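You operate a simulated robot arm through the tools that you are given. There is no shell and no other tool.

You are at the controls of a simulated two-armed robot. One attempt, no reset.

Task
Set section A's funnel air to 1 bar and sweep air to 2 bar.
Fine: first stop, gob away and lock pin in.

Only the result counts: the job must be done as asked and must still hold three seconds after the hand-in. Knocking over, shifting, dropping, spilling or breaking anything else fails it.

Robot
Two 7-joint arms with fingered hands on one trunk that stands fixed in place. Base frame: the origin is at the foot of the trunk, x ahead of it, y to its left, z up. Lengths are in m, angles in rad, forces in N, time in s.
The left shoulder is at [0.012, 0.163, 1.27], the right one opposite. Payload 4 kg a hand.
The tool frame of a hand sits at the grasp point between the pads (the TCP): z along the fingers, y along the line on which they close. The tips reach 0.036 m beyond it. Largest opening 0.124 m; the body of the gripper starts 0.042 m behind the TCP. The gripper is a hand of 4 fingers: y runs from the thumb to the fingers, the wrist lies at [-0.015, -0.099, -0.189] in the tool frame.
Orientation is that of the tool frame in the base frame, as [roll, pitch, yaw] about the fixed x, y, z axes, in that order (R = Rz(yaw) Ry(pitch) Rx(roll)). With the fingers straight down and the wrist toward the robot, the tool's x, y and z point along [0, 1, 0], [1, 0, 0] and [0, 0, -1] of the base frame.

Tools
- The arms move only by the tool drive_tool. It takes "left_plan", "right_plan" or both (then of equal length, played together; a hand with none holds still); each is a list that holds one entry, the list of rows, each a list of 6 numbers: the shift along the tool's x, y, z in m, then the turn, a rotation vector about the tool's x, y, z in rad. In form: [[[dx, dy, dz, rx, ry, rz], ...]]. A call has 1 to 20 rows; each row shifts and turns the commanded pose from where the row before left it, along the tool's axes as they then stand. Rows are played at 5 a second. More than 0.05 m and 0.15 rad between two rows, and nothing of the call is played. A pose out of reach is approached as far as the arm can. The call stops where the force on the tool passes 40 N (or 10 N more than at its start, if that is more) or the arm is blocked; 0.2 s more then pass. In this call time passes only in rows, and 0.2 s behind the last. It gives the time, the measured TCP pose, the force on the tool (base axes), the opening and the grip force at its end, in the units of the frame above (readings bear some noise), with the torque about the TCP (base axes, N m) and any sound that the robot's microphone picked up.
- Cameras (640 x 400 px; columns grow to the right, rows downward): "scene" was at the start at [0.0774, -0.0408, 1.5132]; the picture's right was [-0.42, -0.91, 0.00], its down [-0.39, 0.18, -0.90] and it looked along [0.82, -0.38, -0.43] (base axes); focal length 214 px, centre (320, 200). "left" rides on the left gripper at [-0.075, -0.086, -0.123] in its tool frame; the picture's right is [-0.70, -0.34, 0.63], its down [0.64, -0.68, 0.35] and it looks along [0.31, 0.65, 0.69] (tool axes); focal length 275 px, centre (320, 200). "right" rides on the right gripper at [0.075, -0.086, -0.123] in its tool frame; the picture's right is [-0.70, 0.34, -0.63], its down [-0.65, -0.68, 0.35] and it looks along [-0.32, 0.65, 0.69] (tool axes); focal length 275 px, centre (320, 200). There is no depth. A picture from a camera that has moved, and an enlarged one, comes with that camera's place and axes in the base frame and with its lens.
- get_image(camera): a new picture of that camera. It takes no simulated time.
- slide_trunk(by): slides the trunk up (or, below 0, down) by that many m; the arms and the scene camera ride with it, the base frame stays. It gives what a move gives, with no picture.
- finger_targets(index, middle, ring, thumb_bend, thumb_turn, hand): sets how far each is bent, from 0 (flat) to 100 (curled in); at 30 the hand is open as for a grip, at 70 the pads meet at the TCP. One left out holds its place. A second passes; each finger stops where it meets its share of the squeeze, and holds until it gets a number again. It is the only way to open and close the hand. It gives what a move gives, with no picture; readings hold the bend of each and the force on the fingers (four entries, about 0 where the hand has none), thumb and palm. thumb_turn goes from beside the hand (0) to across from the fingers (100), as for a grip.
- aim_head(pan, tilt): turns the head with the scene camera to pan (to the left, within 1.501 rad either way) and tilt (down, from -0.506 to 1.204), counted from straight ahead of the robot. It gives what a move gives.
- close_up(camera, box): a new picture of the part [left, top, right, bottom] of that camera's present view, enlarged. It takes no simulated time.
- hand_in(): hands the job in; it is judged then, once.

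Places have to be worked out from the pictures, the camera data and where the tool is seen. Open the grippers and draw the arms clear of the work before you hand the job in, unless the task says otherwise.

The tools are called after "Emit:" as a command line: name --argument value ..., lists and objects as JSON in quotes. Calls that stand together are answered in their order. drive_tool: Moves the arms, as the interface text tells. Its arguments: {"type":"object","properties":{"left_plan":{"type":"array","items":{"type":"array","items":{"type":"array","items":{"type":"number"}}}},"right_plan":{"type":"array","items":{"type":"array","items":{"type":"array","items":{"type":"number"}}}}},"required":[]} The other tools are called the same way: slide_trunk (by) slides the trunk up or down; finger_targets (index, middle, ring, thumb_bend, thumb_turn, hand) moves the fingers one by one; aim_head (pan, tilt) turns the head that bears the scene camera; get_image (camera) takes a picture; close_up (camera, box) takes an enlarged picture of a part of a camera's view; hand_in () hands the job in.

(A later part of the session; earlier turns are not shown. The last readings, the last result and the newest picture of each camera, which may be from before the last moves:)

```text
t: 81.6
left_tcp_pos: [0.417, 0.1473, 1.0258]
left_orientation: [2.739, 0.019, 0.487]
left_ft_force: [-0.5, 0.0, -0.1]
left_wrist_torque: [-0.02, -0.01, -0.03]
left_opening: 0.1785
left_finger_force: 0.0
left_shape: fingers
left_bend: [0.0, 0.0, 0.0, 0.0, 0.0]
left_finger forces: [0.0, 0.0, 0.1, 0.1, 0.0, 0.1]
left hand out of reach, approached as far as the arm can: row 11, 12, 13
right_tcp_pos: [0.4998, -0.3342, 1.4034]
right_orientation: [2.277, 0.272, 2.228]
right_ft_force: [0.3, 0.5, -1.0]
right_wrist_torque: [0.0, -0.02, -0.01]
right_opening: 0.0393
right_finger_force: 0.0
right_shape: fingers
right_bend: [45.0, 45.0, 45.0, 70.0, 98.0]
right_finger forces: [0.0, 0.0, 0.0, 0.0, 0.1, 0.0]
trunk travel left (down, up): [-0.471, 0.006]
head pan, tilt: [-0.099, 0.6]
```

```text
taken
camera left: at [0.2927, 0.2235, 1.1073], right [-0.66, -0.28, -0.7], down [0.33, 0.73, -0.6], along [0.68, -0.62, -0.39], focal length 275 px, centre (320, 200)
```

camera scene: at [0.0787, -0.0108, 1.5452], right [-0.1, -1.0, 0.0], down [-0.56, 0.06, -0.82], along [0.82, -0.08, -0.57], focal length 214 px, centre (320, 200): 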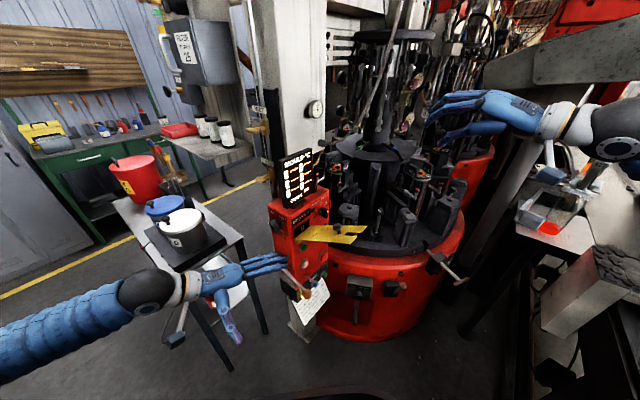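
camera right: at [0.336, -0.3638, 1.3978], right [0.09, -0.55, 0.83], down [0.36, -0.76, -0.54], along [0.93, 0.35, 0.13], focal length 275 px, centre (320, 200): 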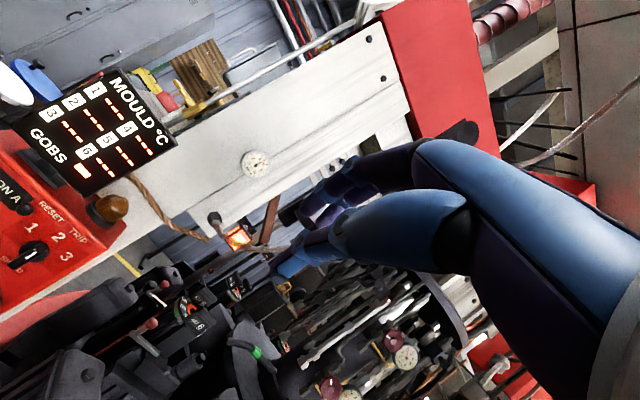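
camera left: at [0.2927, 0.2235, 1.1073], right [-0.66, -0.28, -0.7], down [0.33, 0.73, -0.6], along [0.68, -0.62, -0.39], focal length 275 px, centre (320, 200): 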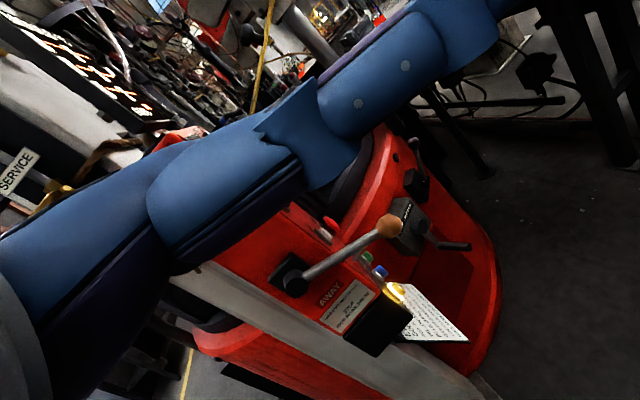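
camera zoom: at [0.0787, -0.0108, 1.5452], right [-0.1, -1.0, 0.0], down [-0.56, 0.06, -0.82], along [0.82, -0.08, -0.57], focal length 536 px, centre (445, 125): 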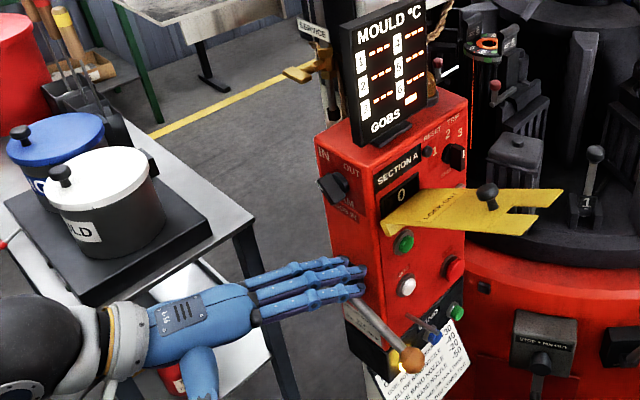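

Now to the lock pin. I aim the head at it to see the space around the T-handle and the bench.

Emit:
aim_head --pan -0.75 --tilt 0.65

Emit:
get_image --camera "scene"

Emit:
close_up --camera "scene" --box '[220, 170, 420, 320]'

```text
t: 82.6
left_tcp_pos: [0.4167, 0.1464, 1.0242]
left_orientation: [2.74, 0.018, 0.488]
left_ft_force: [-0.4, -0.2, 0.1]
left_wrist_torque: [0.04, 0.0, 0.0]
left_opening: 0.1784
left_finger_force: 0.0
left_shape: fingers
left_bend: [0.0, 0.0, 0.0, 0.0, 0.0]
left_finger forces: [0.1, 0.0, 0.0, 0.0, 0.1, 0.0]
right_tcp_pos: [0.4989, -0.3344, 1.4041]
right_orientation: [2.277, 0.273, 2.228]
right_ft_force: [0.1, 0.5, 0.5]
right_wrist_torque: [0.01, -0.01, 0.01]
right_opening: 0.0395
right_finger_force: 0.0
right_shape: fingers
right_bend: [45.0, 45.0, 45.0, 70.0, 98.0]
right_finger forces: [0.1, 0.1, 0.0, 0.0, 0.0, 0.1]
trunk travel left (down, up): [-0.471, 0.006]
head pan, tilt: [-0.75, 0.649]
```

```text
taken
camera scene: at [0.0542, -0.0608, 1.5409], right [-0.68, -0.73, 0.0], down [-0.44, 0.41, -0.8], along [0.58, -0.54, -0.6], focal length 214 px, centre (320, 200)
```

scene: 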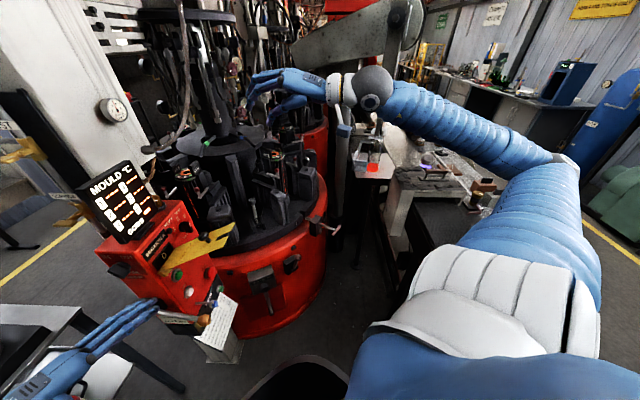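

```text
2.67 times, centred on (320, 245) of scene
camera zoom: at [0.0542, -0.0608, 1.5409], right [-0.68, -0.73, 0.0], down [-0.44, 0.41, -0.8], along [0.58, -0.54, -0.6], focal length 572 px, centre (320, 80)
```

zoom: 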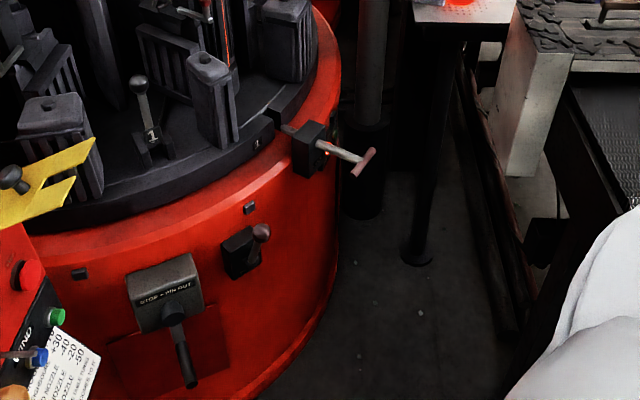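

The T-handle is at ≈ [0.565, -0.645, 0.748] with open floor around it. Before lowering the trunk, I park the left hand away from the lever and panel.

Emit:
drive_tool --left_plan '[[[0.0072, -0.015, -0.0129, 0.05, 0.0381, -0.0897], [0.009, -0.0145, -0.012, 0.05, 0.0381, -0.0897], [0.0105, -0.014, -0.011, 0.05, 0.036, -0.0897], [0.012, -0.013, -0.01, 0.05, 0.03, -0.09], [0.0135, -0.012, -0.009, 0.05, 0.025, -0.092], [0.015, -0.011, -0.008, 0.05, 0.02, -0.094], [0.0165, -0.01, -0.007, 0.05, 0.012, -0.096], [0.018, -0.009, -0.006, 0.05, 0.006, -0.097]]]'

Emit:
get_image --camera "scene"

```text
t: 84.4
left_tcp_pos: [0.4633, 0.3186, 1.0541]
left_orientation: [3.133, -0.036, 1.261]
left_ft_force: [-0.4, -0.5, -0.3]
left_wrist_torque: [-0.02, 0.0, 0.01]
left_opening: 0.1785
left_finger_force: 0.1
left_shape: fingers
left_bend: [0.0, 0.0, 0.0, 0.0, 0.0]
left_finger forces: [0.0, 0.0, 0.0, 0.0, 0.0, 0.0]
left hand out of reach, approached as far as the arm can: row 1, 2, 3, 4, 5, 6
right_tcp_pos: [0.4995, -0.3328, 1.4045]
right_orientation: [2.277, 0.272, 2.229]
right_ft_force: [0.1, 0.7, 0.3]
right_wrist_torque: [0.0, -0.01, 0.0]
right_opening: 0.0395
right_finger_force: 0.1
right_shape: fingers
right_bend: [45.0, 45.0, 45.0, 70.0, 98.0]
right_finger forces: [0.0, 0.1, 0.0, 0.0, 0.0, 0.0]
trunk travel left (down, up): [-0.471, 0.006]
head pan, tilt: [-0.75, 0.649]
```

```text
taken
camera scene: at [0.0538, -0.0607, 1.5409], right [-0.68, -0.73, 0.0], down [-0.44, 0.41, -0.8], along [0.58, -0.54, -0.6], focal length 214 px, centre (320, 200)
```

scene: 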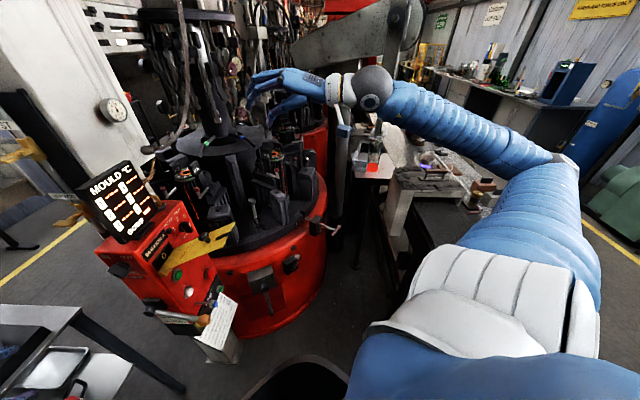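

Left hand raised further so it stays above the trolley when the trunk goes down.

Emit:
drive_tool --left_plan '[[[0, -0.01, -0.045, 0, 0, 0], [0, -0.01, -0.045, 0, 0, 0], [0, -0.01, -0.045, 0, 0, 0], [0, -0.01, -0.045, 0, 0, 0], [0, -0.01, -0.045, 0, 0, 0], [0, -0.01, -0.045, 0, 0, 0]]]'

Emit:
slide_trunk --by -0.2

Emit:
get_image --camera "scene"

Emit:
get_image --camera "right"

```text
t: 85.8
left_tcp_pos: [0.4305, 0.3352, 1.3218]
left_orientation: [3.133, -0.036, 1.26]
left_ft_force: [-0.2, -0.2, 0.0]
left_wrist_torque: [0.01, 0.0, 0.01]
left_opening: 0.1782
left_finger_force: 0.0
left_shape: fingers
left_bend: [0.0, 0.0, 0.0, 0.0, 0.0]
left_finger forces: [0.1, 0.0, 0.0, 0.0, 0.0, 0.1]
left hand out of reach, approached as far as the arm can: row 1, 2, 3
right_tcp_pos: [0.5, -0.3338, 1.4053]
right_orientation: [2.277, 0.272, 2.229]
right_ft_force: [-0.4, -0.2, 0.3]
right_wrist_torque: [0.02, 0.0, -0.02]
right_opening: 0.0396
right_finger_force: 0.1
right_shape: fingers
right_bend: [45.0, 45.0, 45.0, 70.0, 98.0]
right_finger forces: [0.1, 0.0, 0.1, 0.1, 0.1, 0.0]
trunk travel left (down, up): [-0.471, 0.006]
head pan, tilt: [-0.75, 0.649]
```

```text
t: 88.0
left_tcp_pos: [0.4304, 0.3367, 1.1233]
left_orientation: [3.13, -0.036, 1.261]
left_ft_force: [0.2, 0.2, -0.7]
left_wrist_torque: [-0.02, -0.01, 0.01]
left_opening: 0.1783
left_finger_force: 0.0
left_shape: fingers
left_bend: [0.0, 0.0, 0.0, 0.0, 0.0]
left_finger forces: [0.1, 0.0, 0.0, 0.0, 0.1, 0.1]
right_tcp_pos: [0.4999, -0.3334, 1.2036]
right_orientation: [2.277, 0.274, 2.228]
right_ft_force: [-1.0, 0.2, -0.3]
right_wrist_torque: [0.0, -0.01, -0.02]
right_opening: 0.0393
right_finger_force: 0.0
right_shape: fingers
right_bend: [45.0, 45.0, 45.0, 70.0, 98.0]
right_finger forces: [0.1, 0.0, 0.0, 0.0, 0.0, 0.0]
trunk travel left (down, up): [-0.271, 0.206]
head pan, tilt: [-0.75, 0.649]
```

```text
taken
camera scene: at [0.098, -0.0607, 1.3302], right [-0.68, -0.73, 0.07], down [-0.52, 0.41, -0.75], along [0.52, -0.54, -0.66], focal length 214 px, centre (320, 200)
```

scene: 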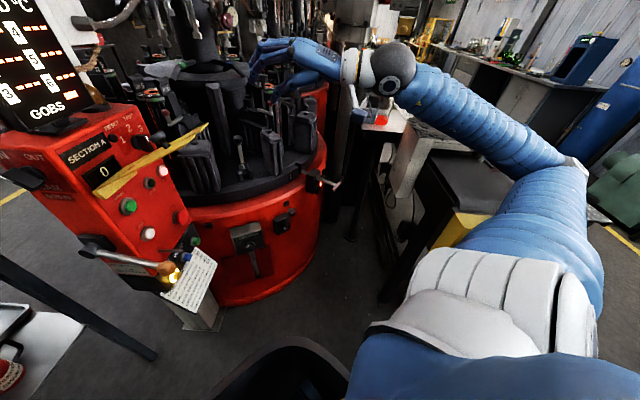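

```text
taken
camera right: at [0.3361, -0.3636, 1.198], right [0.09, -0.55, 0.83], down [0.36, -0.76, -0.54], along [0.93, 0.35, 0.13], focal length 275 px, centre (320, 200)
```

right: 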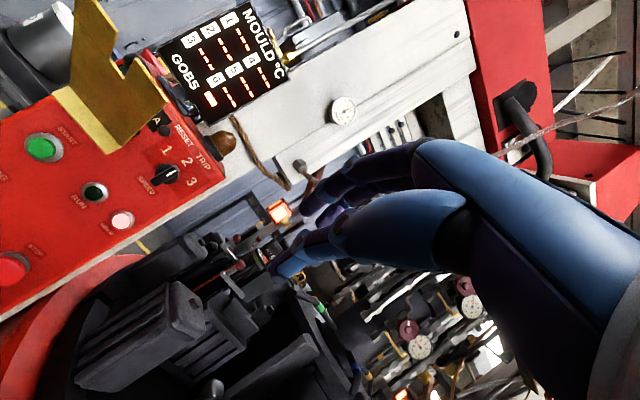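

Moving the right hand to the right side, toward the T-handle, and then re-orienting the hand to mostly downward.

Emit:
drive_tool --right_plan '[[[-0.0173, -0.0384, -0.0098, 0, 0, 0], [-0.0173, -0.0384, -0.0098, 0, 0, 0], [-0.0173, -0.0384, -0.0098, 0, 0, 0], [-0.0173, -0.0384, -0.0098, 0, 0, 0], [-0.0173, -0.0384, -0.0098, 0, 0, 0], [-0.0173, -0.0384, -0.0098, 0, 0, 0], [0, 0, 0, 0.0861, -0.0086, 0.0886], [0, 0, 0, 0.0861, -0.0086, 0.0886], [0, 0, 0, 0.0861, -0.0086, 0.0886], [0, 0, 0, 0.0861, -0.0086, 0.0886], [0, 0, 0, 0.0861, -0.0086, 0.0886], [0, 0, 0, 0.0861, -0.0086, 0.0886]]]'

Emit:
get_image --camera "scene"

Emit:
get_image --camera "right"

```text
t: 90.6
left_tcp_pos: [0.429, 0.3369, 1.1224]
left_orientation: [3.132, -0.036, 1.26]
left_ft_force: [-0.3, 0.5, 0.2]
left_wrist_torque: [0.0, 0.01, 0.02]
left_opening: 0.1785
left_finger_force: 0.0
left_shape: fingers
left_bend: [0.0, 0.0, 0.0, 0.0, 0.0]
left_finger forces: [0.0, 0.0, 0.0, 0.0, 0.0, 0.1]
right_tcp_pos: [0.515, -0.3655, 1.0927]
right_orientation: [2.746, 0.0, 1.769]
right_ft_force: [0.1, 0.2, 0.7]
right_wrist_torque: [-0.01, 0.02, -0.03]
right_opening: 0.0394
right_finger_force: 0.1
right_shape: fingers
right_bend: [45.0, 45.0, 45.0, 70.0, 98.0]
right_finger forces: [0.0, 0.0, 0.0, 0.0, 0.0, 0.1]
right hand out of reach, approached as far as the arm can: row 1, 2, 3, 4, 5, 6, 7, 8, 9
trunk travel left (down, up): [-0.271, 0.206]
head pan, tilt: [-0.75, 0.649]
```

```text
taken
camera scene: at [0.0985, -0.0603, 1.3302], right [-0.68, -0.73, 0.07], down [-0.52, 0.41, -0.75], along [0.52, -0.54, -0.66], focal length 214 px, centre (320, 200)
```

scene: 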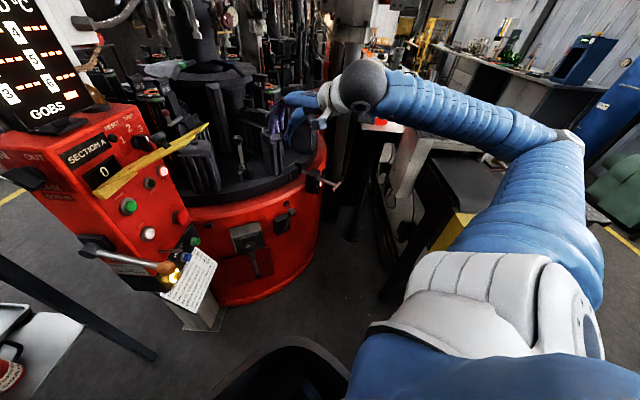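

```text
taken
camera right: at [0.3771, -0.3173, 1.1735], right [0.2, -0.67, 0.71], down [-0.36, -0.73, -0.58], along [0.91, -0.14, -0.39], focal length 275 px, centre (320, 200)
```

right: 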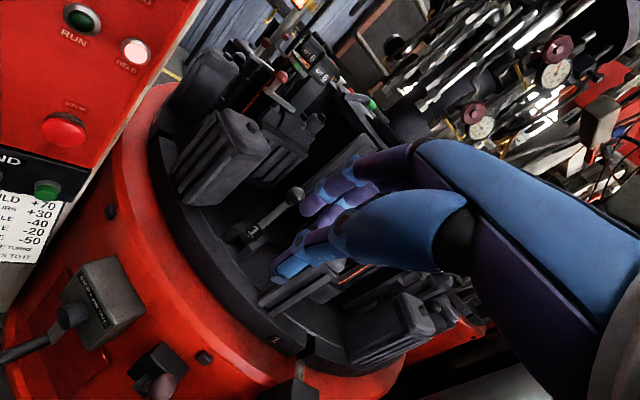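

Arm is back in a natural configuration. Moving right and back toward the T-handle's outer side.

Emit:
drive_tool --right_plan '[[[-0.0311, -0.0195, 0.0058, 0, 0, 0], [-0.0311, -0.0195, 0.0058, 0, 0, 0], [-0.0311, -0.0195, 0.0058, 0, 0, 0], [-0.0311, -0.0195, 0.0058, 0, 0, 0], [-0.0311, -0.0195, 0.0058, 0, 0, 0], [-0.0311, -0.0195, 0.0058, 0, 0, 0], [-0.0311, -0.0195, 0.0058, 0, 0, 0]]]'

Emit:
get_image --camera "scene"

Emit:
get_image --camera "right"

```text
t: 92.4
left_tcp_pos: [0.4322, 0.3349, 1.1217]
left_orientation: [3.136, -0.039, 1.26]
left_ft_force: [1.1, -0.6, 0.8]
left_wrist_torque: [0.05, 0.02, 0.01]
left_opening: 0.1783
left_finger_force: 0.1
left_shape: fingers
left_bend: [0.0, 0.0, 0.0, 0.0, 0.0]
left_finger forces: [0.0, 0.0, 0.0, 0.0, 0.0, 0.1]
right_tcp_pos: [0.464, -0.5869, 1.1507]
right_orientation: [2.414, 0.059, 1.751]
right_ft_force: [-0.1, -1.5, -0.3]
right_wrist_torque: [0.03, 0.03, 0.06]
right_opening: 0.0394
right_finger_force: 0.1
right_shape: fingers
right_bend: [45.0, 45.0, 45.0, 70.0, 98.0]
right_finger forces: [0.1, 0.0, 0.1, 0.0, 0.0, 0.1]
right hand out of reach, approached as far as the arm can: row 7
trunk travel left (down, up): [-0.271, 0.206]
head pan, tilt: [-0.75, 0.649]
stopped in row 7 (right hand): the arm was blocked; the commanded pose is now the measured one
```

```text
taken
camera scene: at [0.0998, -0.0651, 1.3294], right [-0.68, -0.73, 0.07], down [-0.52, 0.41, -0.74], along [0.52, -0.54, -0.66], focal length 214 px, centre (320, 200)
```

scene: 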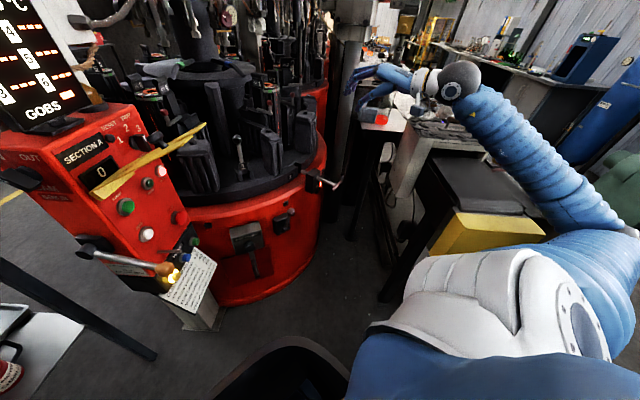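

```text
taken
camera right: at [0.3089, -0.5366, 1.1813], right [-0.05, -0.67, 0.74], down [-0.15, -0.72, -0.67], along [0.99, -0.15, -0.07], focal length 275 px, centre (320, 200)
```

right: 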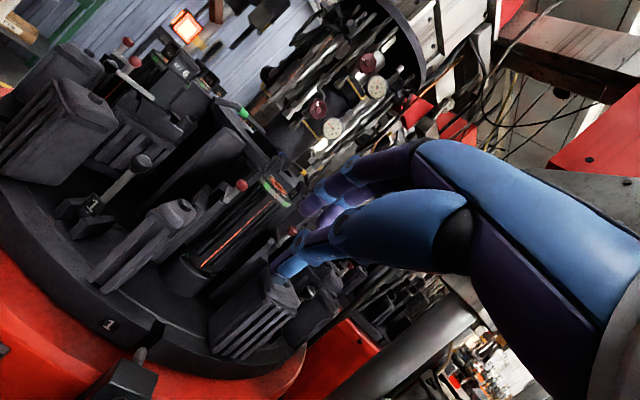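

In free space beside the bench. Now descend toward the T-handle level, staying outside (robot side) of it.

Emit:
drive_tool --right_plan '[[[-0.0074, -0.0275, 0.0264, 0, 0, 0], [-0.0074, -0.0275, 0.0264, 0, 0, 0], [-0.0074, -0.0275, 0.0264, 0, 0, 0], [-0.0074, -0.0275, 0.0264, 0, 0, 0], [-0.0074, -0.0275, 0.0264, 0, 0, 0]]]'

Emit:
get_image --camera "scene"

Emit:
get_image --camera "right"

```text
t: 93.6
left_tcp_pos: [0.4297, 0.3383, 1.1212]
left_orientation: [3.133, -0.037, 1.259]
left_ft_force: [-0.4, -0.6, -0.2]
left_wrist_torque: [-0.03, -0.02, 0.03]
left_opening: 0.1785
left_finger_force: 0.0
left_shape: fingers
left_bend: [0.0, 0.0, 0.0, 0.0, 0.0]
left_finger forces: [0.0, 0.0, 0.0, 0.0, 0.0, 0.0]
right_tcp_pos: [0.4775, -0.5995, 0.9649]
right_orientation: [2.411, 0.063, 1.743]
right_ft_force: [-0.7, -0.3, 0.0]
right_wrist_torque: [0.0, -0.02, 0.01]
right_opening: 0.0394
right_finger_force: 0.0
right_shape: fingers
right_bend: [45.0, 45.0, 45.0, 70.0, 98.0]
right_finger forces: [0.0, 0.0, 0.0, 0.0, 0.0, 0.0]
right hand out of reach, approached as far as the arm can: row 2, 3, 4, 5
trunk travel left (down, up): [-0.271, 0.206]
head pan, tilt: [-0.75, 0.649]
```

```text
taken
camera scene: at [0.0981, -0.0608, 1.33], right [-0.68, -0.73, 0.07], down [-0.52, 0.41, -0.75], along [0.52, -0.54, -0.66], focal length 214 px, centre (320, 200)
```

scene: 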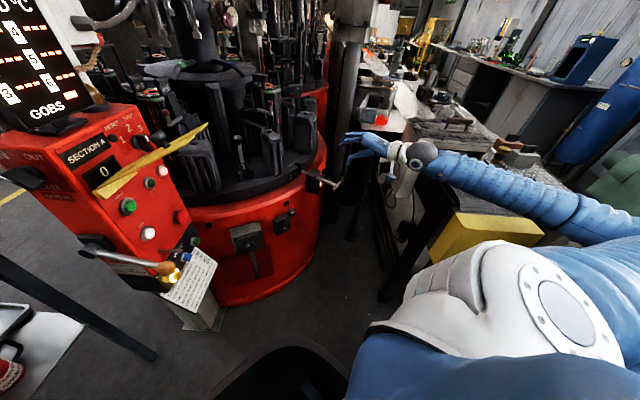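

```text
taken
camera right: at [0.3209, -0.5494, 0.9941], right [-0.05, -0.67, 0.74], down [-0.15, -0.73, -0.67], along [0.99, -0.15, -0.06], focal length 275 px, centre (320, 200)
```

right: 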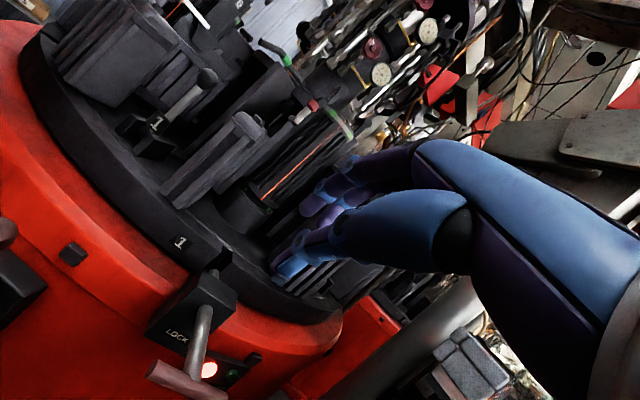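

The LOCK block, rod and T-handle are in clear view. This low-trunk posture strains the arm; I raise the trunk and use a downward-pointing hand, with less-bent fingers so their backs lead.

Emit:
slide_trunk --by 0.15

Emit:
finger_targets --hand "right" --index 22 --middle 22 --ring 22 --thumb_bend 70

Emit:
drive_tool --right_plan '[[[0, 0, 0, 0.1, 0.02, 0.03], [0, 0, 0, 0.1, 0.02, 0.03], [0, 0, 0, 0.1, 0.02, 0.03], [0, 0, 0, 0.1, 0.02, 0.03]]]'

Emit:
get_image --camera "scene"

Emit:
get_image --camera "right"

```text
t: 95.3
left_tcp_pos: [0.4305, 0.3379, 1.2717]
left_orientation: [3.134, -0.036, 1.259]
left_ft_force: [-0.1, 0.2, 0.0]
left_wrist_torque: [0.02, 0.01, -0.01]
left_opening: 0.1785
left_finger_force: 0.0
left_shape: fingers
left_bend: [0.0, 0.0, 0.0, 0.0, 0.0]
left_finger forces: [0.1, 0.1, 0.1, 0.0, 0.0, 0.1]
right_tcp_pos: [0.4769, -0.6003, 1.1164]
right_orientation: [2.414, 0.063, 1.749]
right_ft_force: [-0.3, 0.2, -0.1]
right_wrist_torque: [-0.02, 0.05, 0.03]
right_opening: 0.0392
right_finger_force: 0.1
right_shape: fingers
right_bend: [45.0, 45.0, 45.0, 70.0, 98.0]
right_finger forces: [0.0, 0.0, 0.1, 0.0, 0.0, 0.0]
trunk travel left (down, up): [-0.421, 0.056]
head pan, tilt: [-0.75, 0.649]
```

```text
t: 96.3
left_tcp_pos: [0.43, 0.3385, 1.2713]
left_orientation: [3.132, -0.038, 1.261]
left_ft_force: [-0.4, 0.5, 0.0]
left_wrist_torque: [-0.01, 0.0, -0.01]
left_opening: 0.1784
left_finger_force: 0.0
left_shape: fingers
left_bend: [0.0, 0.0, 0.0, 0.0, 0.0]
left_finger forces: [0.1, 0.0, 0.0, 0.1, 0.0, 0.1]
right_tcp_pos: [0.4767, -0.6011, 1.116]
right_orientation: [2.414, 0.062, 1.751]
right_ft_force: [-0.5, 0.1, 0.1]
right_wrist_torque: [-0.05, 0.05, 0.0]
right_opening: 0.0777
right_finger_force: 0.0
right_shape: fingers
right_bend: [22.0, 22.0, 22.0, 70.0, 98.0]
right_finger forces: [0.0, 0.0, 0.0, 0.1, 0.0, 0.1]
trunk travel left (down, up): [-0.421, 0.056]
head pan, tilt: [-0.75, 0.649]
```

```text
t: 97.3
left_tcp_pos: [0.4303, 0.3381, 1.2726]
left_orientation: [3.133, -0.037, 1.259]
left_ft_force: [0.6, -0.2, -0.5]
left_wrist_torque: [0.0, 0.01, 0.05]
left_opening: 0.1783
left_finger_force: 0.2
left_shape: fingers
left_bend: [0.0, 0.0, 0.0, 0.0, 0.0]
left_finger forces: [0.0, 0.0, 0.0, 0.0, 0.1, 0.0]
right_tcp_pos: [0.4774, -0.6003, 1.1151]
right_orientation: [2.816, -0.069, 1.686]
right_ft_force: [0.2, -0.5, -0.6]
right_wrist_torque: [-0.01, 0.0, -0.02]
right_opening: 0.0775
right_finger_force: 0.0
right_shape: fingers
right_bend: [22.0, 22.0, 22.0, 70.0, 98.0]
right_finger forces: [0.0, 0.0, 0.0, 0.0, 0.0, 0.1]
trunk travel left (down, up): [-0.421, 0.056]
head pan, tilt: [-0.75, 0.649]
```

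```text
taken
camera scene: at [0.0584, -0.0608, 1.4907], right [-0.68, -0.73, 0.01], down [-0.45, 0.41, -0.79], along [0.58, -0.54, -0.61], focal length 214 px, centre (320, 200)
```

scene: 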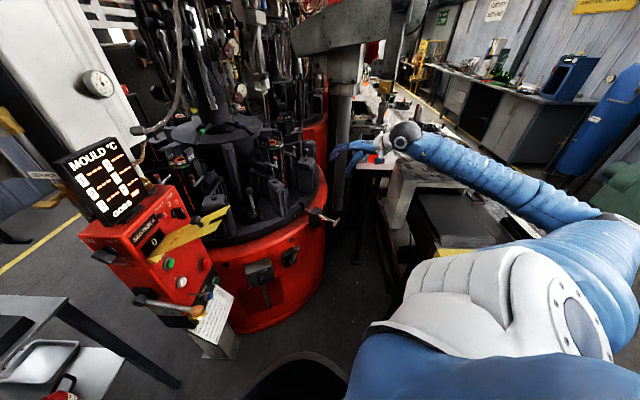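

```text
taken
camera right: at [0.351, -0.5459, 1.2083], right [0.2, -0.72, 0.66], down [-0.46, -0.66, -0.59], along [0.86, -0.19, -0.47], focal length 275 px, centre (320, 200)
```

right: 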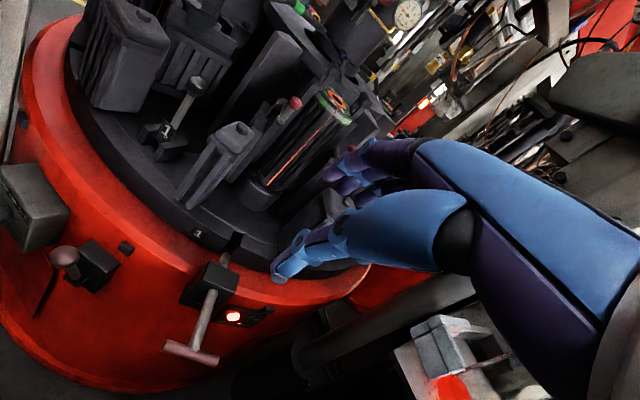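

No reach trouble now. T-handle ≈ [0.565, -0.640, 0.748], rod pointing along ≈ [0.86, 0.51, 0]. Descending to a position just outside it.

Emit:
drive_tool --right_plan '[[[-0.0106, -0.0186, 0.0326, 0, 0, 0], [-0.0106, -0.0186, 0.0326, 0, 0, 0], [-0.0106, -0.0186, 0.0326, 0, 0, 0], [-0.0106, -0.0186, 0.0326, 0, 0, 0], [-0.0106, -0.0186, 0.0326, 0, 0, 0], [-0.0106, -0.0186, 0.0326, 0, 0, 0]]]'

Emit:
get_image --camera "scene"

Emit:
get_image --camera "right"

```text
t: 98.7
left_tcp_pos: [0.4303, 0.3373, 1.2706]
left_orientation: [3.132, -0.038, 1.261]
left_ft_force: [-0.9, 0.7, -0.4]
left_wrist_torque: [-0.02, 0.02, -0.02]
left_opening: 0.1786
left_finger_force: 0.1
left_shape: fingers
left_bend: [0.0, 0.0, 0.0, 0.0, 0.0]
left_finger forces: [0.0, 0.0, 0.0, 0.0, 0.0, 0.1]
right_tcp_pos: [0.4483, -0.6423, 0.8878]
right_orientation: [2.814, -0.064, 1.679]
right_ft_force: [0.2, 0.2, 0.4]
right_wrist_torque: [-0.05, -0.01, 0.0]
right_opening: 0.0775
right_finger_force: 0.0
right_shape: fingers
right_bend: [22.0, 22.0, 22.0, 70.0, 98.0]
right_finger forces: [0.0, 0.1, 0.0, 0.0, 0.1, 0.0]
right hand out of reach, approached as far as the arm can: row 4, 5, 6
trunk travel left (down, up): [-0.421, 0.056]
head pan, tilt: [-0.75, 0.649]
```

```text
taken
camera scene: at [0.058, -0.0616, 1.4907], right [-0.68, -0.73, 0.01], down [-0.45, 0.41, -0.79], along [0.58, -0.54, -0.61], focal length 214 px, centre (320, 200)
```

scene: 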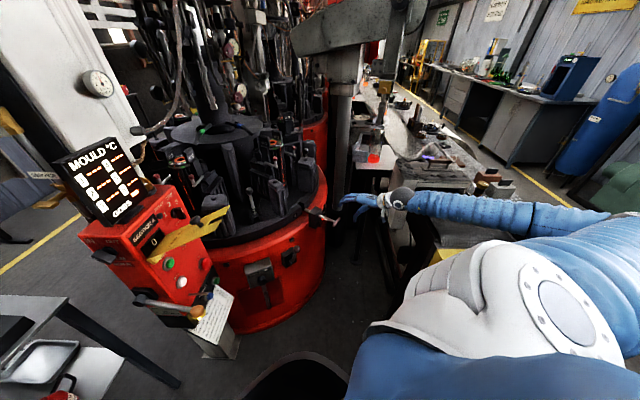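

```text
taken
camera right: at [0.3216, -0.5857, 0.9811], right [0.2, -0.72, 0.66], down [-0.47, -0.66, -0.59], along [0.86, -0.19, -0.47], focal length 275 px, centre (320, 200)
```

right: 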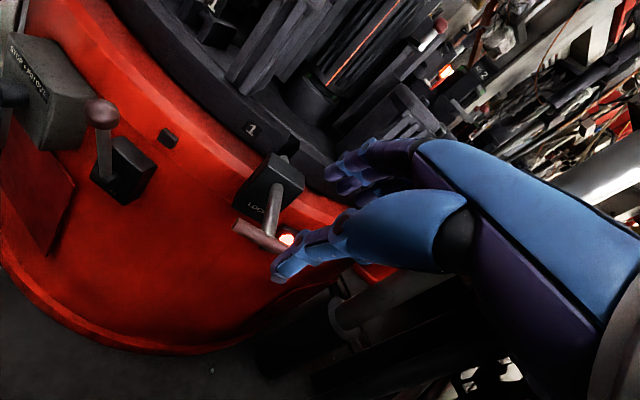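

The fingertips are above and just outside the T-bar. I pull back ~3 cm, then lower the trunk to bring the fingers level with it.

Emit:
drive_tool --right_plan '[[[-0.0082, -0.015, -0.0057, 0, 0, 0], [-0.0082, -0.015, -0.0057, 0, 0, 0]]]'

Emit:
get_image --camera "right"

```text
t: 99.3
left_tcp_pos: [0.4317, 0.3384, 1.2716]
left_orientation: [3.133, -0.037, 1.261]
left_ft_force: [-0.1, -1.3, -0.6]
left_wrist_torque: [-0.01, 0.02, 0.01]
left_opening: 0.1783
left_finger_force: 0.1
left_shape: fingers
left_bend: [0.0, 0.0, 0.0, 0.0, 0.0]
left_finger forces: [0.0, 0.0, 0.1, 0.0, 0.0, 0.1]
right_tcp_pos: [0.4322, -0.6349, 0.8819]
right_orientation: [2.814, -0.064, 1.681]
right_ft_force: [-0.6, 0.6, 0.5]
right_wrist_torque: [-0.02, 0.03, 0.01]
right_opening: 0.0776
right_finger_force: 0.0
right_shape: fingers
right_bend: [22.0, 22.0, 22.0, 70.0, 98.0]
right_finger forces: [0.0, 0.0, 0.0, 0.0, 0.0, 0.0]
right hand out of reach, approached as far as the arm can: row 1, 2
trunk travel left (down, up): [-0.421, 0.056]
head pan, tilt: [-0.75, 0.649]
```

```text
taken
camera right: at [0.3075, -0.5787, 0.9755], right [0.2, -0.72, 0.66], down [-0.47, -0.66, -0.59], along [0.86, -0.19, -0.47], focal length 275 px, centre (320, 200)
```

right: 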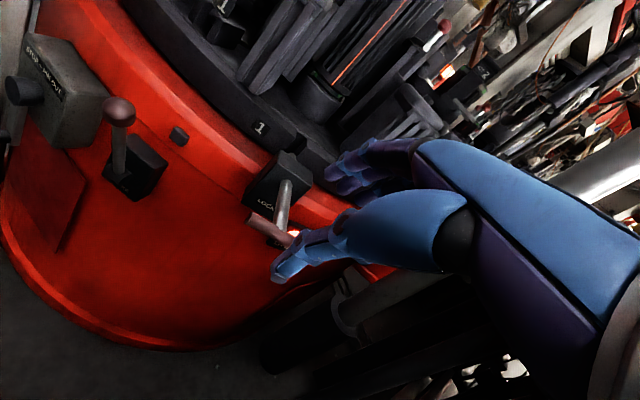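

Lower the trunk 0.13 m so the fingertips are level with the T-bar.

Emit:
slide_trunk --by -0.13

Emit:
get_image --camera "right"

Emit:
get_image --camera "scene"

Emit:
close_up --camera "scene" --box '[270, 130, 430, 250]'

```text
t: 100.9
left_tcp_pos: [0.4293, 0.3445, 1.1421]
left_orientation: [3.13, -0.032, 1.259]
left_ft_force: [1.0, 0.8, 0.0]
left_wrist_torque: [-0.02, 0.02, 0.02]
left_opening: 0.1784
left_finger_force: 0.0
left_shape: fingers
left_bend: [0.0, 0.0, 0.0, 0.0, 0.0]
left_finger forces: [0.0, 0.1, 0.1, 0.1, 0.0, 0.1]
right_tcp_pos: [0.4307, -0.6284, 0.7478]
right_orientation: [2.84, -0.061, 1.682]
right_ft_force: [0.7, -0.2, 0.4]
right_wrist_torque: [0.01, 0.02, 0.01]
right_opening: 0.0778
right_finger_force: 0.1
right_shape: fingers
right_bend: [22.0, 22.0, 22.0, 70.0, 98.0]
right_finger forces: [0.0, 0.0, 0.1, 0.1, 0.0, 0.0]
trunk travel left (down, up): [-0.291, 0.186]
head pan, tilt: [-0.75, 0.649]
```

```text
taken
camera right: at [0.3065, -0.5721, 0.8428], right [0.21, -0.72, 0.66], down [-0.48, -0.67, -0.57], along [0.85, -0.19, -0.49], focal length 275 px, centre (320, 200)
```

right: 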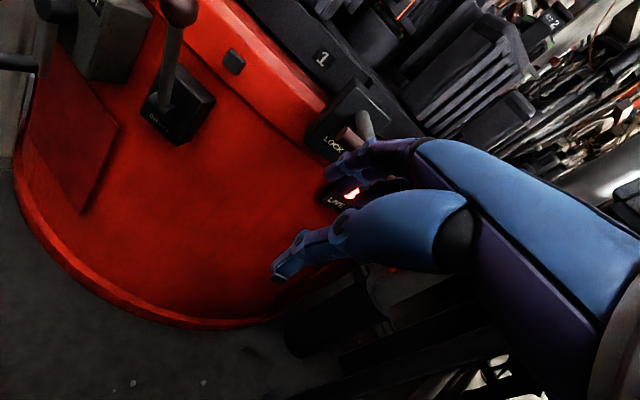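

```text
taken
camera scene: at [0.0889, -0.0532, 1.3533], right [-0.68, -0.73, 0.06], down [-0.51, 0.41, -0.76], along [0.53, -0.55, -0.65], focal length 214 px, centre (320, 200)
```

scene: 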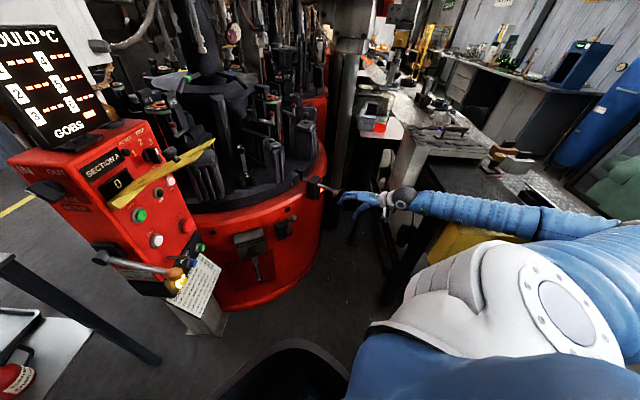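

```text
3.33 times, centred on (350, 190) of scene
camera zoom: at [0.0889, -0.0532, 1.3533], right [-0.68, -0.73, 0.06], down [-0.51, 0.41, -0.76], along [0.53, -0.55, -0.65], focal length 715 px, centre (220, 233)
```

zoom: 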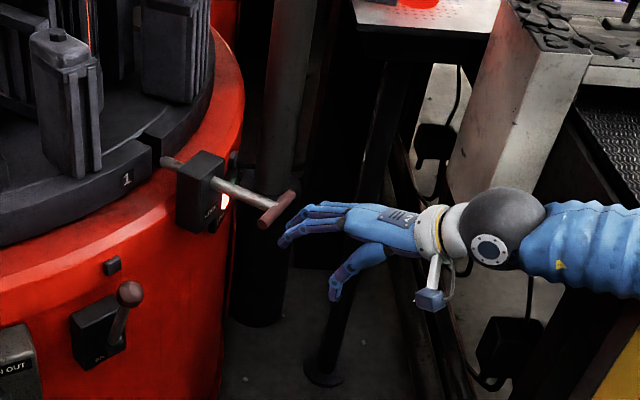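

The fingertips are ~3 cm short of the T-bar but ~4 cm left of its centre. Shift right along the bar first.

Emit:
drive_tool --right_plan '[[[-0.018, 0.007, 0.0024, 0, 0, 0], [-0.018, 0.007, 0.0024, 0, 0, 0]]]'

Emit:
close_up --camera "scene" --box '[270, 130, 430, 250]'

Emit:
get_image --camera "right"

```text
t: 101.5
left_tcp_pos: [0.4272, 0.3482, 1.1417]
left_orientation: [3.126, -0.029, 1.259]
left_ft_force: [0.2, 0.1, 0.1]
left_wrist_torque: [0.02, -0.02, 0.0]
left_opening: 0.1785
left_finger_force: 0.0
left_shape: fingers
left_bend: [0.0, 0.0, 0.0, 0.0, 0.0]
left_finger forces: [0.0, 0.0, 0.0, 0.0, 0.0, 0.0]
right_tcp_pos: [0.4555, -0.6455, 0.7452]
right_orientation: [2.837, -0.05, 1.677]
right_ft_force: [-3.8, 0.0, -0.5]
right_wrist_torque: [0.0, -0.01, 0.01]
right_opening: 0.0778
right_finger_force: 1.2
right_shape: fingers
right_bend: [22.0, 23.0, 22.0, 70.0, 98.0]
right_finger forces: [0.1, 3.2, 0.0, 0.1, 0.0, 0.0]
right hand out of reach, approached as far as the arm can: row 1, 2
trunk travel left (down, up): [-0.291, 0.186]
head pan, tilt: [-0.75, 0.649]
```

```text
3.33 times, centred on (350, 190) of scene
camera zoom: at [0.0858, -0.0464, 1.3539], right [-0.68, -0.73, 0.06], down [-0.5, 0.4, -0.76], along [0.53, -0.55, -0.64], focal length 715 px, centre (220, 233)
```

zoom: 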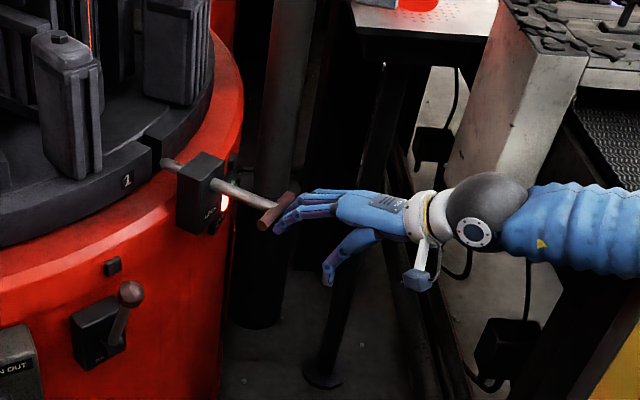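

```text
taken
camera right: at [0.3316, -0.5882, 0.8408], right [0.21, -0.71, 0.67], down [-0.48, -0.67, -0.57], along [0.85, -0.2, -0.48], focal length 275 px, centre (320, 200)
```

right: 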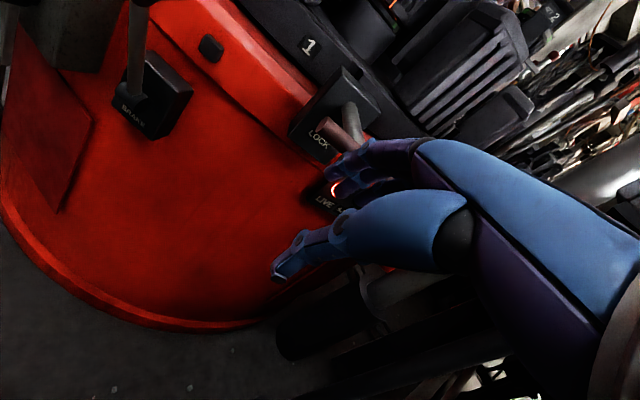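

Contact with the T-bar (3 N). Now push along the rod axis toward the machine.

Emit:
drive_tool --right_plan '[[[0.0083, 0.0173, 0.0054, 0, 0, 0], [0.0083, 0.0173, 0.0054, 0, 0, 0]]]'

Emit:
close_up --camera "scene" --box '[270, 130, 430, 250]'

Emit:
get_image --camera "right"

```text
t: 102.1
left_tcp_pos: [0.4242, 0.3482, 1.1408]
left_orientation: [3.125, -0.03, 1.258]
left_ft_force: [-0.7, -0.2, -0.4]
left_wrist_torque: [0.0, -0.02, -0.01]
left_opening: 0.1785
left_finger_force: 0.1
left_shape: fingers
left_bend: [0.0, 0.0, 0.0, 0.0, 0.0]
left_finger forces: [0.1, 0.0, 0.1, 0.1, 0.1, 0.0]
right_tcp_pos: [0.4906, -0.6302, 0.7474]
right_orientation: [2.835, -0.054, 1.678]
right_ft_force: [-6.0, -2.6, -2.6]
right_wrist_torque: [0.06, 0.09, -0.2]
right_opening: 0.078
right_finger_force: 3.3
right_shape: fingers
right_bend: [22.0, 23.0, 22.0, 70.0, 98.0]
right_finger forces: [0.0, 7.1, 0.1, 0.1, 0.1, 0.1]
trunk travel left (down, up): [-0.291, 0.186]
head pan, tilt: [-0.75, 0.649]
```

```text
3.33 times, centred on (350, 190) of scene
camera zoom: at [0.0833, -0.049, 1.3535], right [-0.68, -0.73, 0.06], down [-0.5, 0.41, -0.76], along [0.53, -0.55, -0.64], focal length 715 px, centre (220, 233)
```

zoom: 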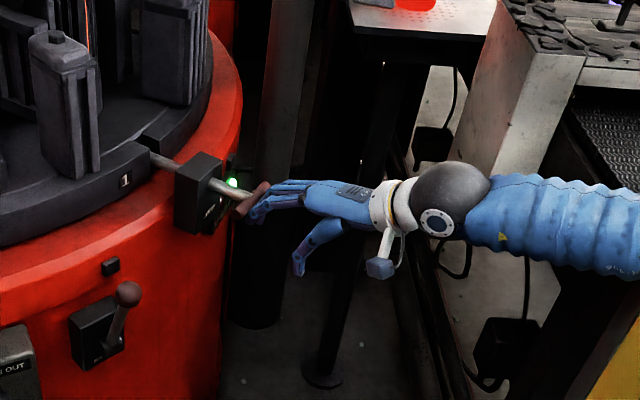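

```text
taken
camera right: at [0.3652, -0.5722, 0.8428], right [0.21, -0.71, 0.67], down [-0.48, -0.67, -0.57], along [0.85, -0.2, -0.48], focal length 275 px, centre (320, 200)
```

right: 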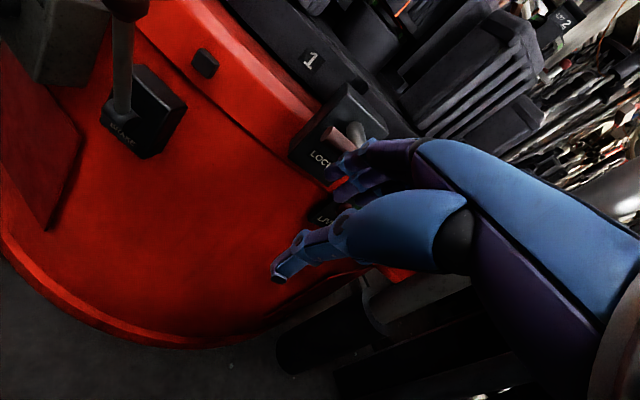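

The pin is going in and the lamp changed from red to green. Pushing further until it seats.

Emit:
drive_tool --right_plan '[[[0.0083, 0.0173, 0.0054, 0, 0, 0]]]'

Emit:
drive_tool --right_plan '[[[0.0062, 0.013, 0.004, 0, 0, 0]]]'

Emit:
close_up --camera "scene" --box '[270, 130, 430, 250]'

```text
t: 102.5
left_tcp_pos: [0.4232, 0.3484, 1.1422]
left_orientation: [3.125, -0.027, 1.252]
left_ft_force: [0.5, 0.0, 0.4]
left_wrist_torque: [0.03, 0.03, 0.04]
left_opening: 0.1783
left_finger_force: 0.1
left_shape: fingers
left_bend: [0.0, 0.0, 0.0, 0.0, 0.0]
left_finger forces: [0.0, 0.1, 0.0, 0.0, 0.0, 0.1]
right_tcp_pos: [0.495, -0.619, 0.748]
right_orientation: [2.838, -0.054, 1.67]
right_ft_force: [-25.3, -15.8, -5.6]
right_wrist_torque: [0.28, -0.09, -1.46]
right_opening: 0.0695
right_finger_force: 14.6
right_shape: fingers
right_bend: [27.0, 24.0, 23.0, 70.0, 98.0]
right_finger forces: [7.5, 15.5, 6.5, 0.0, 0.0, 0.1]
trunk travel left (down, up): [-0.291, 0.186]
head pan, tilt: [-0.75, 0.649]
```

```text
t: 102.9
left_tcp_pos: [0.4161, 0.3581, 1.1441]
left_orientation: [3.122, -0.039, 1.297]
left_ft_force: [-2.9, 3.4, -0.3]
left_wrist_torque: [-0.22, -0.21, 0.03]
left_opening: 0.1785
left_finger_force: 0.1
left_shape: fingers
left_bend: [0.0, 0.0, 0.0, 0.0, 0.0]
left_finger forces: [0.0, 0.0, 0.1, 0.0, 0.0, 0.1]
right_tcp_pos: [0.5275, -0.5989, 0.7214]
right_orientation: [2.88, -0.067, 1.698]
right_ft_force: [-173.1, -50.6, -43.4]
right_wrist_torque: [2.43, -5.6, -4.29]
right_opening: 0.0393
right_finger_force: 88.5
right_shape: fingers
right_bend: [50.0, 62.0, 52.0, 70.0, 98.0]
right_finger forces: [60.4, 64.6, 52.4, 0.0, 0.0, 0.0]
trunk travel left (down, up): [-0.291, 0.186]
head pan, tilt: [-0.75, 0.649]
stopped in row 1 (right hand): the force on the tool passed its limit at 45 N (the readings are from after the stop); the commanded pose is now the measured one
```

```text
3.33 times, centred on (350, 190) of scene
camera zoom: at [0.0545, -0.0611, 1.3515], right [-0.71, -0.71, 0.05], down [-0.48, 0.43, -0.76], along [0.52, -0.56, -0.64], focal length 715 px, centre (220, 233)
```

zoom: 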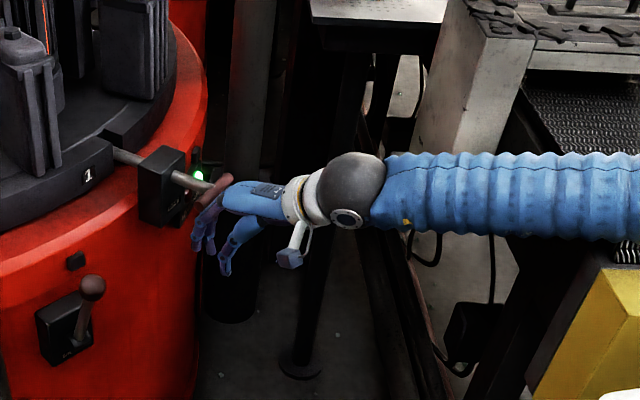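

The pin is at its hard stop, and the force is too high. Backing off immediately.

Emit:
drive_tool --right_plan '[[[-0.0083, -0.0173, -0.0054, 0, 0, 0], [-0.0083, -0.0173, -0.0054, 0, 0, 0], [-0.0083, -0.0173, -0.0054, 0, 0, 0]]]'

Emit:
close_up --camera "scene" --box '[270, 130, 430, 250]'

Emit:
get_image --camera "scene"

Emit:
get_image --camera "right"

```text
t: 103.3
left_tcp_pos: [0.435, 0.38, 1.1387]
left_orientation: [3.139, -0.041, 1.342]
left_ft_force: [-2.2, -0.5, 0.5]
left_wrist_torque: [-0.04, -0.12, 0.06]
left_opening: 0.1786
left_finger_force: 0.2
left_shape: fingers
left_bend: [0.0, 0.0, 0.0, 0.0, 0.0]
left_finger forces: [0.1, 0.0, 0.0, 0.0, 0.0, 0.0]
right_tcp_pos: [0.5533, -0.5621, 0.6784]
right_orientation: [2.967, -0.079, 1.763]
right_ft_force: [-117.3, 100.8, -269.1]
right_wrist_torque: [-1.32, -4.46, -1.09]
right_opening: 0.0557
right_finger_force: 161.1
right_shape: fingers
right_bend: [38.0, 57.0, 22.0, 70.0, 97.0]
right_finger forces: [0.1, 0.1, 0.0, 0.1, 0.0, 322.0]
trunk travel left (down, up): [-0.291, 0.186]
head pan, tilt: [-0.75, 0.649]
stopped in row 1 (right hand): the arm was blocked; the commanded pose is now the measured one
```

```text
3.33 times, centred on (350, 190) of scene
camera zoom: at [0.091, -0.065, 1.3498], right [-0.68, -0.73, 0.06], down [-0.51, 0.41, -0.75], along [0.53, -0.54, -0.65], focal length 715 px, centre (220, 233)
```

zoom: 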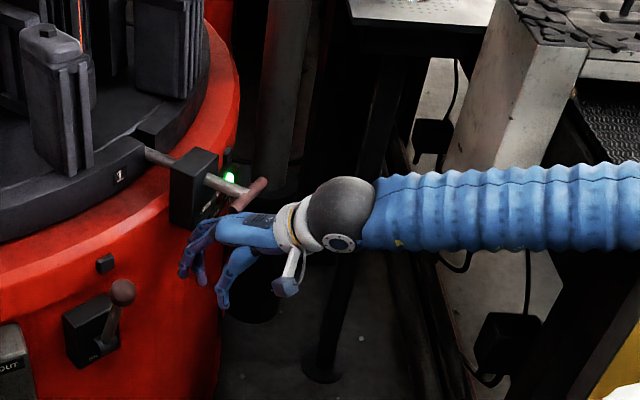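

```text
taken
camera scene: at [0.091, -0.065, 1.3498], right [-0.68, -0.73, 0.06], down [-0.51, 0.41, -0.75], along [0.53, -0.54, -0.65], focal length 214 px, centre (320, 200)
```

scene: 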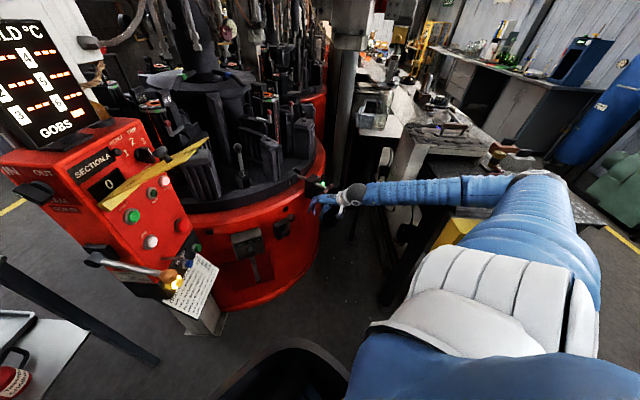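

```text
taken
camera right: at [0.4374, -0.5168, 0.7892], right [0.36, -0.69, 0.63], down [-0.48, -0.71, -0.51], along [0.8, -0.12, -0.59], focal length 275 px, centre (320, 200)
```

right: 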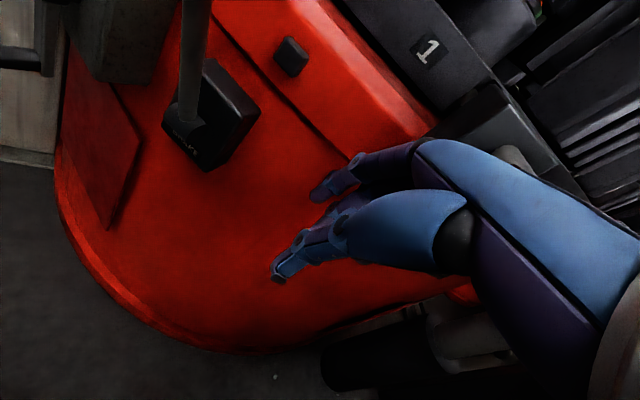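

The hand slipped under the T-bar with high force. I issue a zero move to let it settle and read the force before deciding.

Emit:
drive_tool --right_plan '[[[0, 0, 0, 0, 0, 0]]]'

Emit:
close_up --camera "scene" --box '[270, 130, 430, 250]'

```text
t: 103.7
left_tcp_pos: [0.4454, 0.382, 1.1304]
left_orientation: [-3.136, -0.026, 1.326]
left_ft_force: [-2.0, 1.6, 0.3]
left_wrist_torque: [-0.16, -0.12, 0.0]
left_opening: 0.1784
left_finger_force: 0.0
left_shape: fingers
left_bend: [0.0, 0.0, 0.0, 0.0, 0.0]
left_finger forces: [0.0, 0.0, 0.0, 0.0, 0.1, 0.1]
right_tcp_pos: [0.5489, -0.5622, 0.6785]
right_orientation: [2.976, -0.073, 1.753]
right_ft_force: [-17.2, 89.1, -246.9]
right_wrist_torque: [-1.98, 5.09, 1.59]
right_opening: 0.078
right_finger_force: 130.6
right_shape: fingers
right_bend: [22.0, 22.0, 23.0, 70.0, 97.0]
right_finger forces: [0.0, 0.0, 1.5, 0.0, 0.1, 258.9]
trunk travel left (down, up): [-0.291, 0.186]
head pan, tilt: [-0.75, 0.649]
```

```text
3.33 times, centred on (350, 190) of scene
camera zoom: at [0.1136, -0.0458, 1.3498], right [-0.67, -0.74, 0.07], down [-0.52, 0.4, -0.75], along [0.53, -0.54, -0.65], focal length 715 px, centre (220, 233)
```

zoom: 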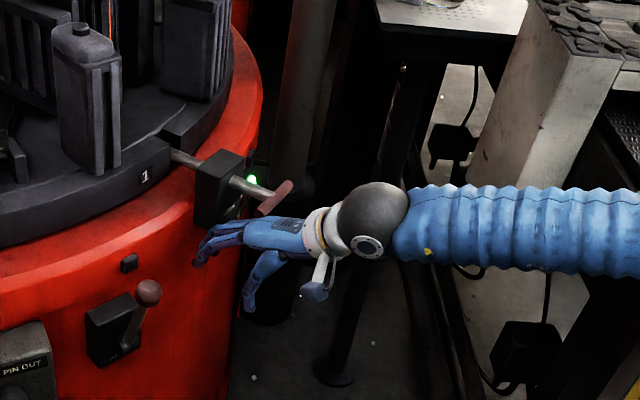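

The hand is wedged under the T-bar. Move straight down to release, then back away from the machine.

Emit:
drive_tool --right_plan '[[[0, -0.005, 0.03, 0, 0, 0]]]'

Emit:
close_up --camera "scene" --box '[270, 130, 430, 250]'

```text
t: 103.9
left_tcp_pos: [0.431, 0.3676, 1.1431]
left_orientation: [3.13, -0.032, 1.304]
left_ft_force: [-0.3, -0.4, 0.1]
left_wrist_torque: [0.01, -0.08, -0.03]
left_opening: 0.1783
left_finger_force: 0.1
left_shape: fingers
left_bend: [0.0, 0.0, 0.0, 0.0, 0.0]
left_finger forces: [0.1, 0.0, 0.1, 0.1, 0.1, 0.1]
right_tcp_pos: [0.5247, -0.5747, 0.6945]
right_orientation: [2.958, -0.066, 1.741]
right_ft_force: [-10.8, 8.7, -29.6]
right_wrist_torque: [-0.31, 0.6, 0.22]
right_opening: 0.0779
right_finger_force: 15.5
right_shape: fingers
right_bend: [22.0, 22.0, 22.0, 70.0, 98.0]
right_finger forces: [0.1, 31.2, 0.0, 0.1, 0.1, 0.0]
trunk travel left (down, up): [-0.291, 0.186]
head pan, tilt: [-0.75, 0.649]
stopped in row 1 (right hand): the force on the tool passed its limit at 308 N (the readings are from after the stop); the commanded pose is now the measured one
```

```text
3.33 times, centred on (350, 190) of scene
camera zoom: at [0.0953, -0.0507, 1.3559], right [-0.67, -0.74, 0.06], down [-0.51, 0.4, -0.76], along [0.53, -0.54, -0.65], focal length 715 px, centre (220, 233)
```

zoom: 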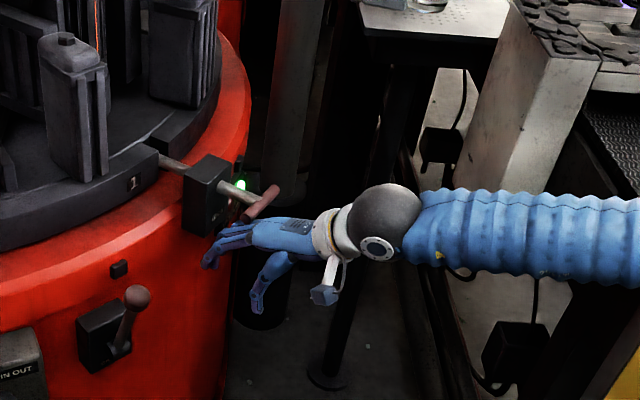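

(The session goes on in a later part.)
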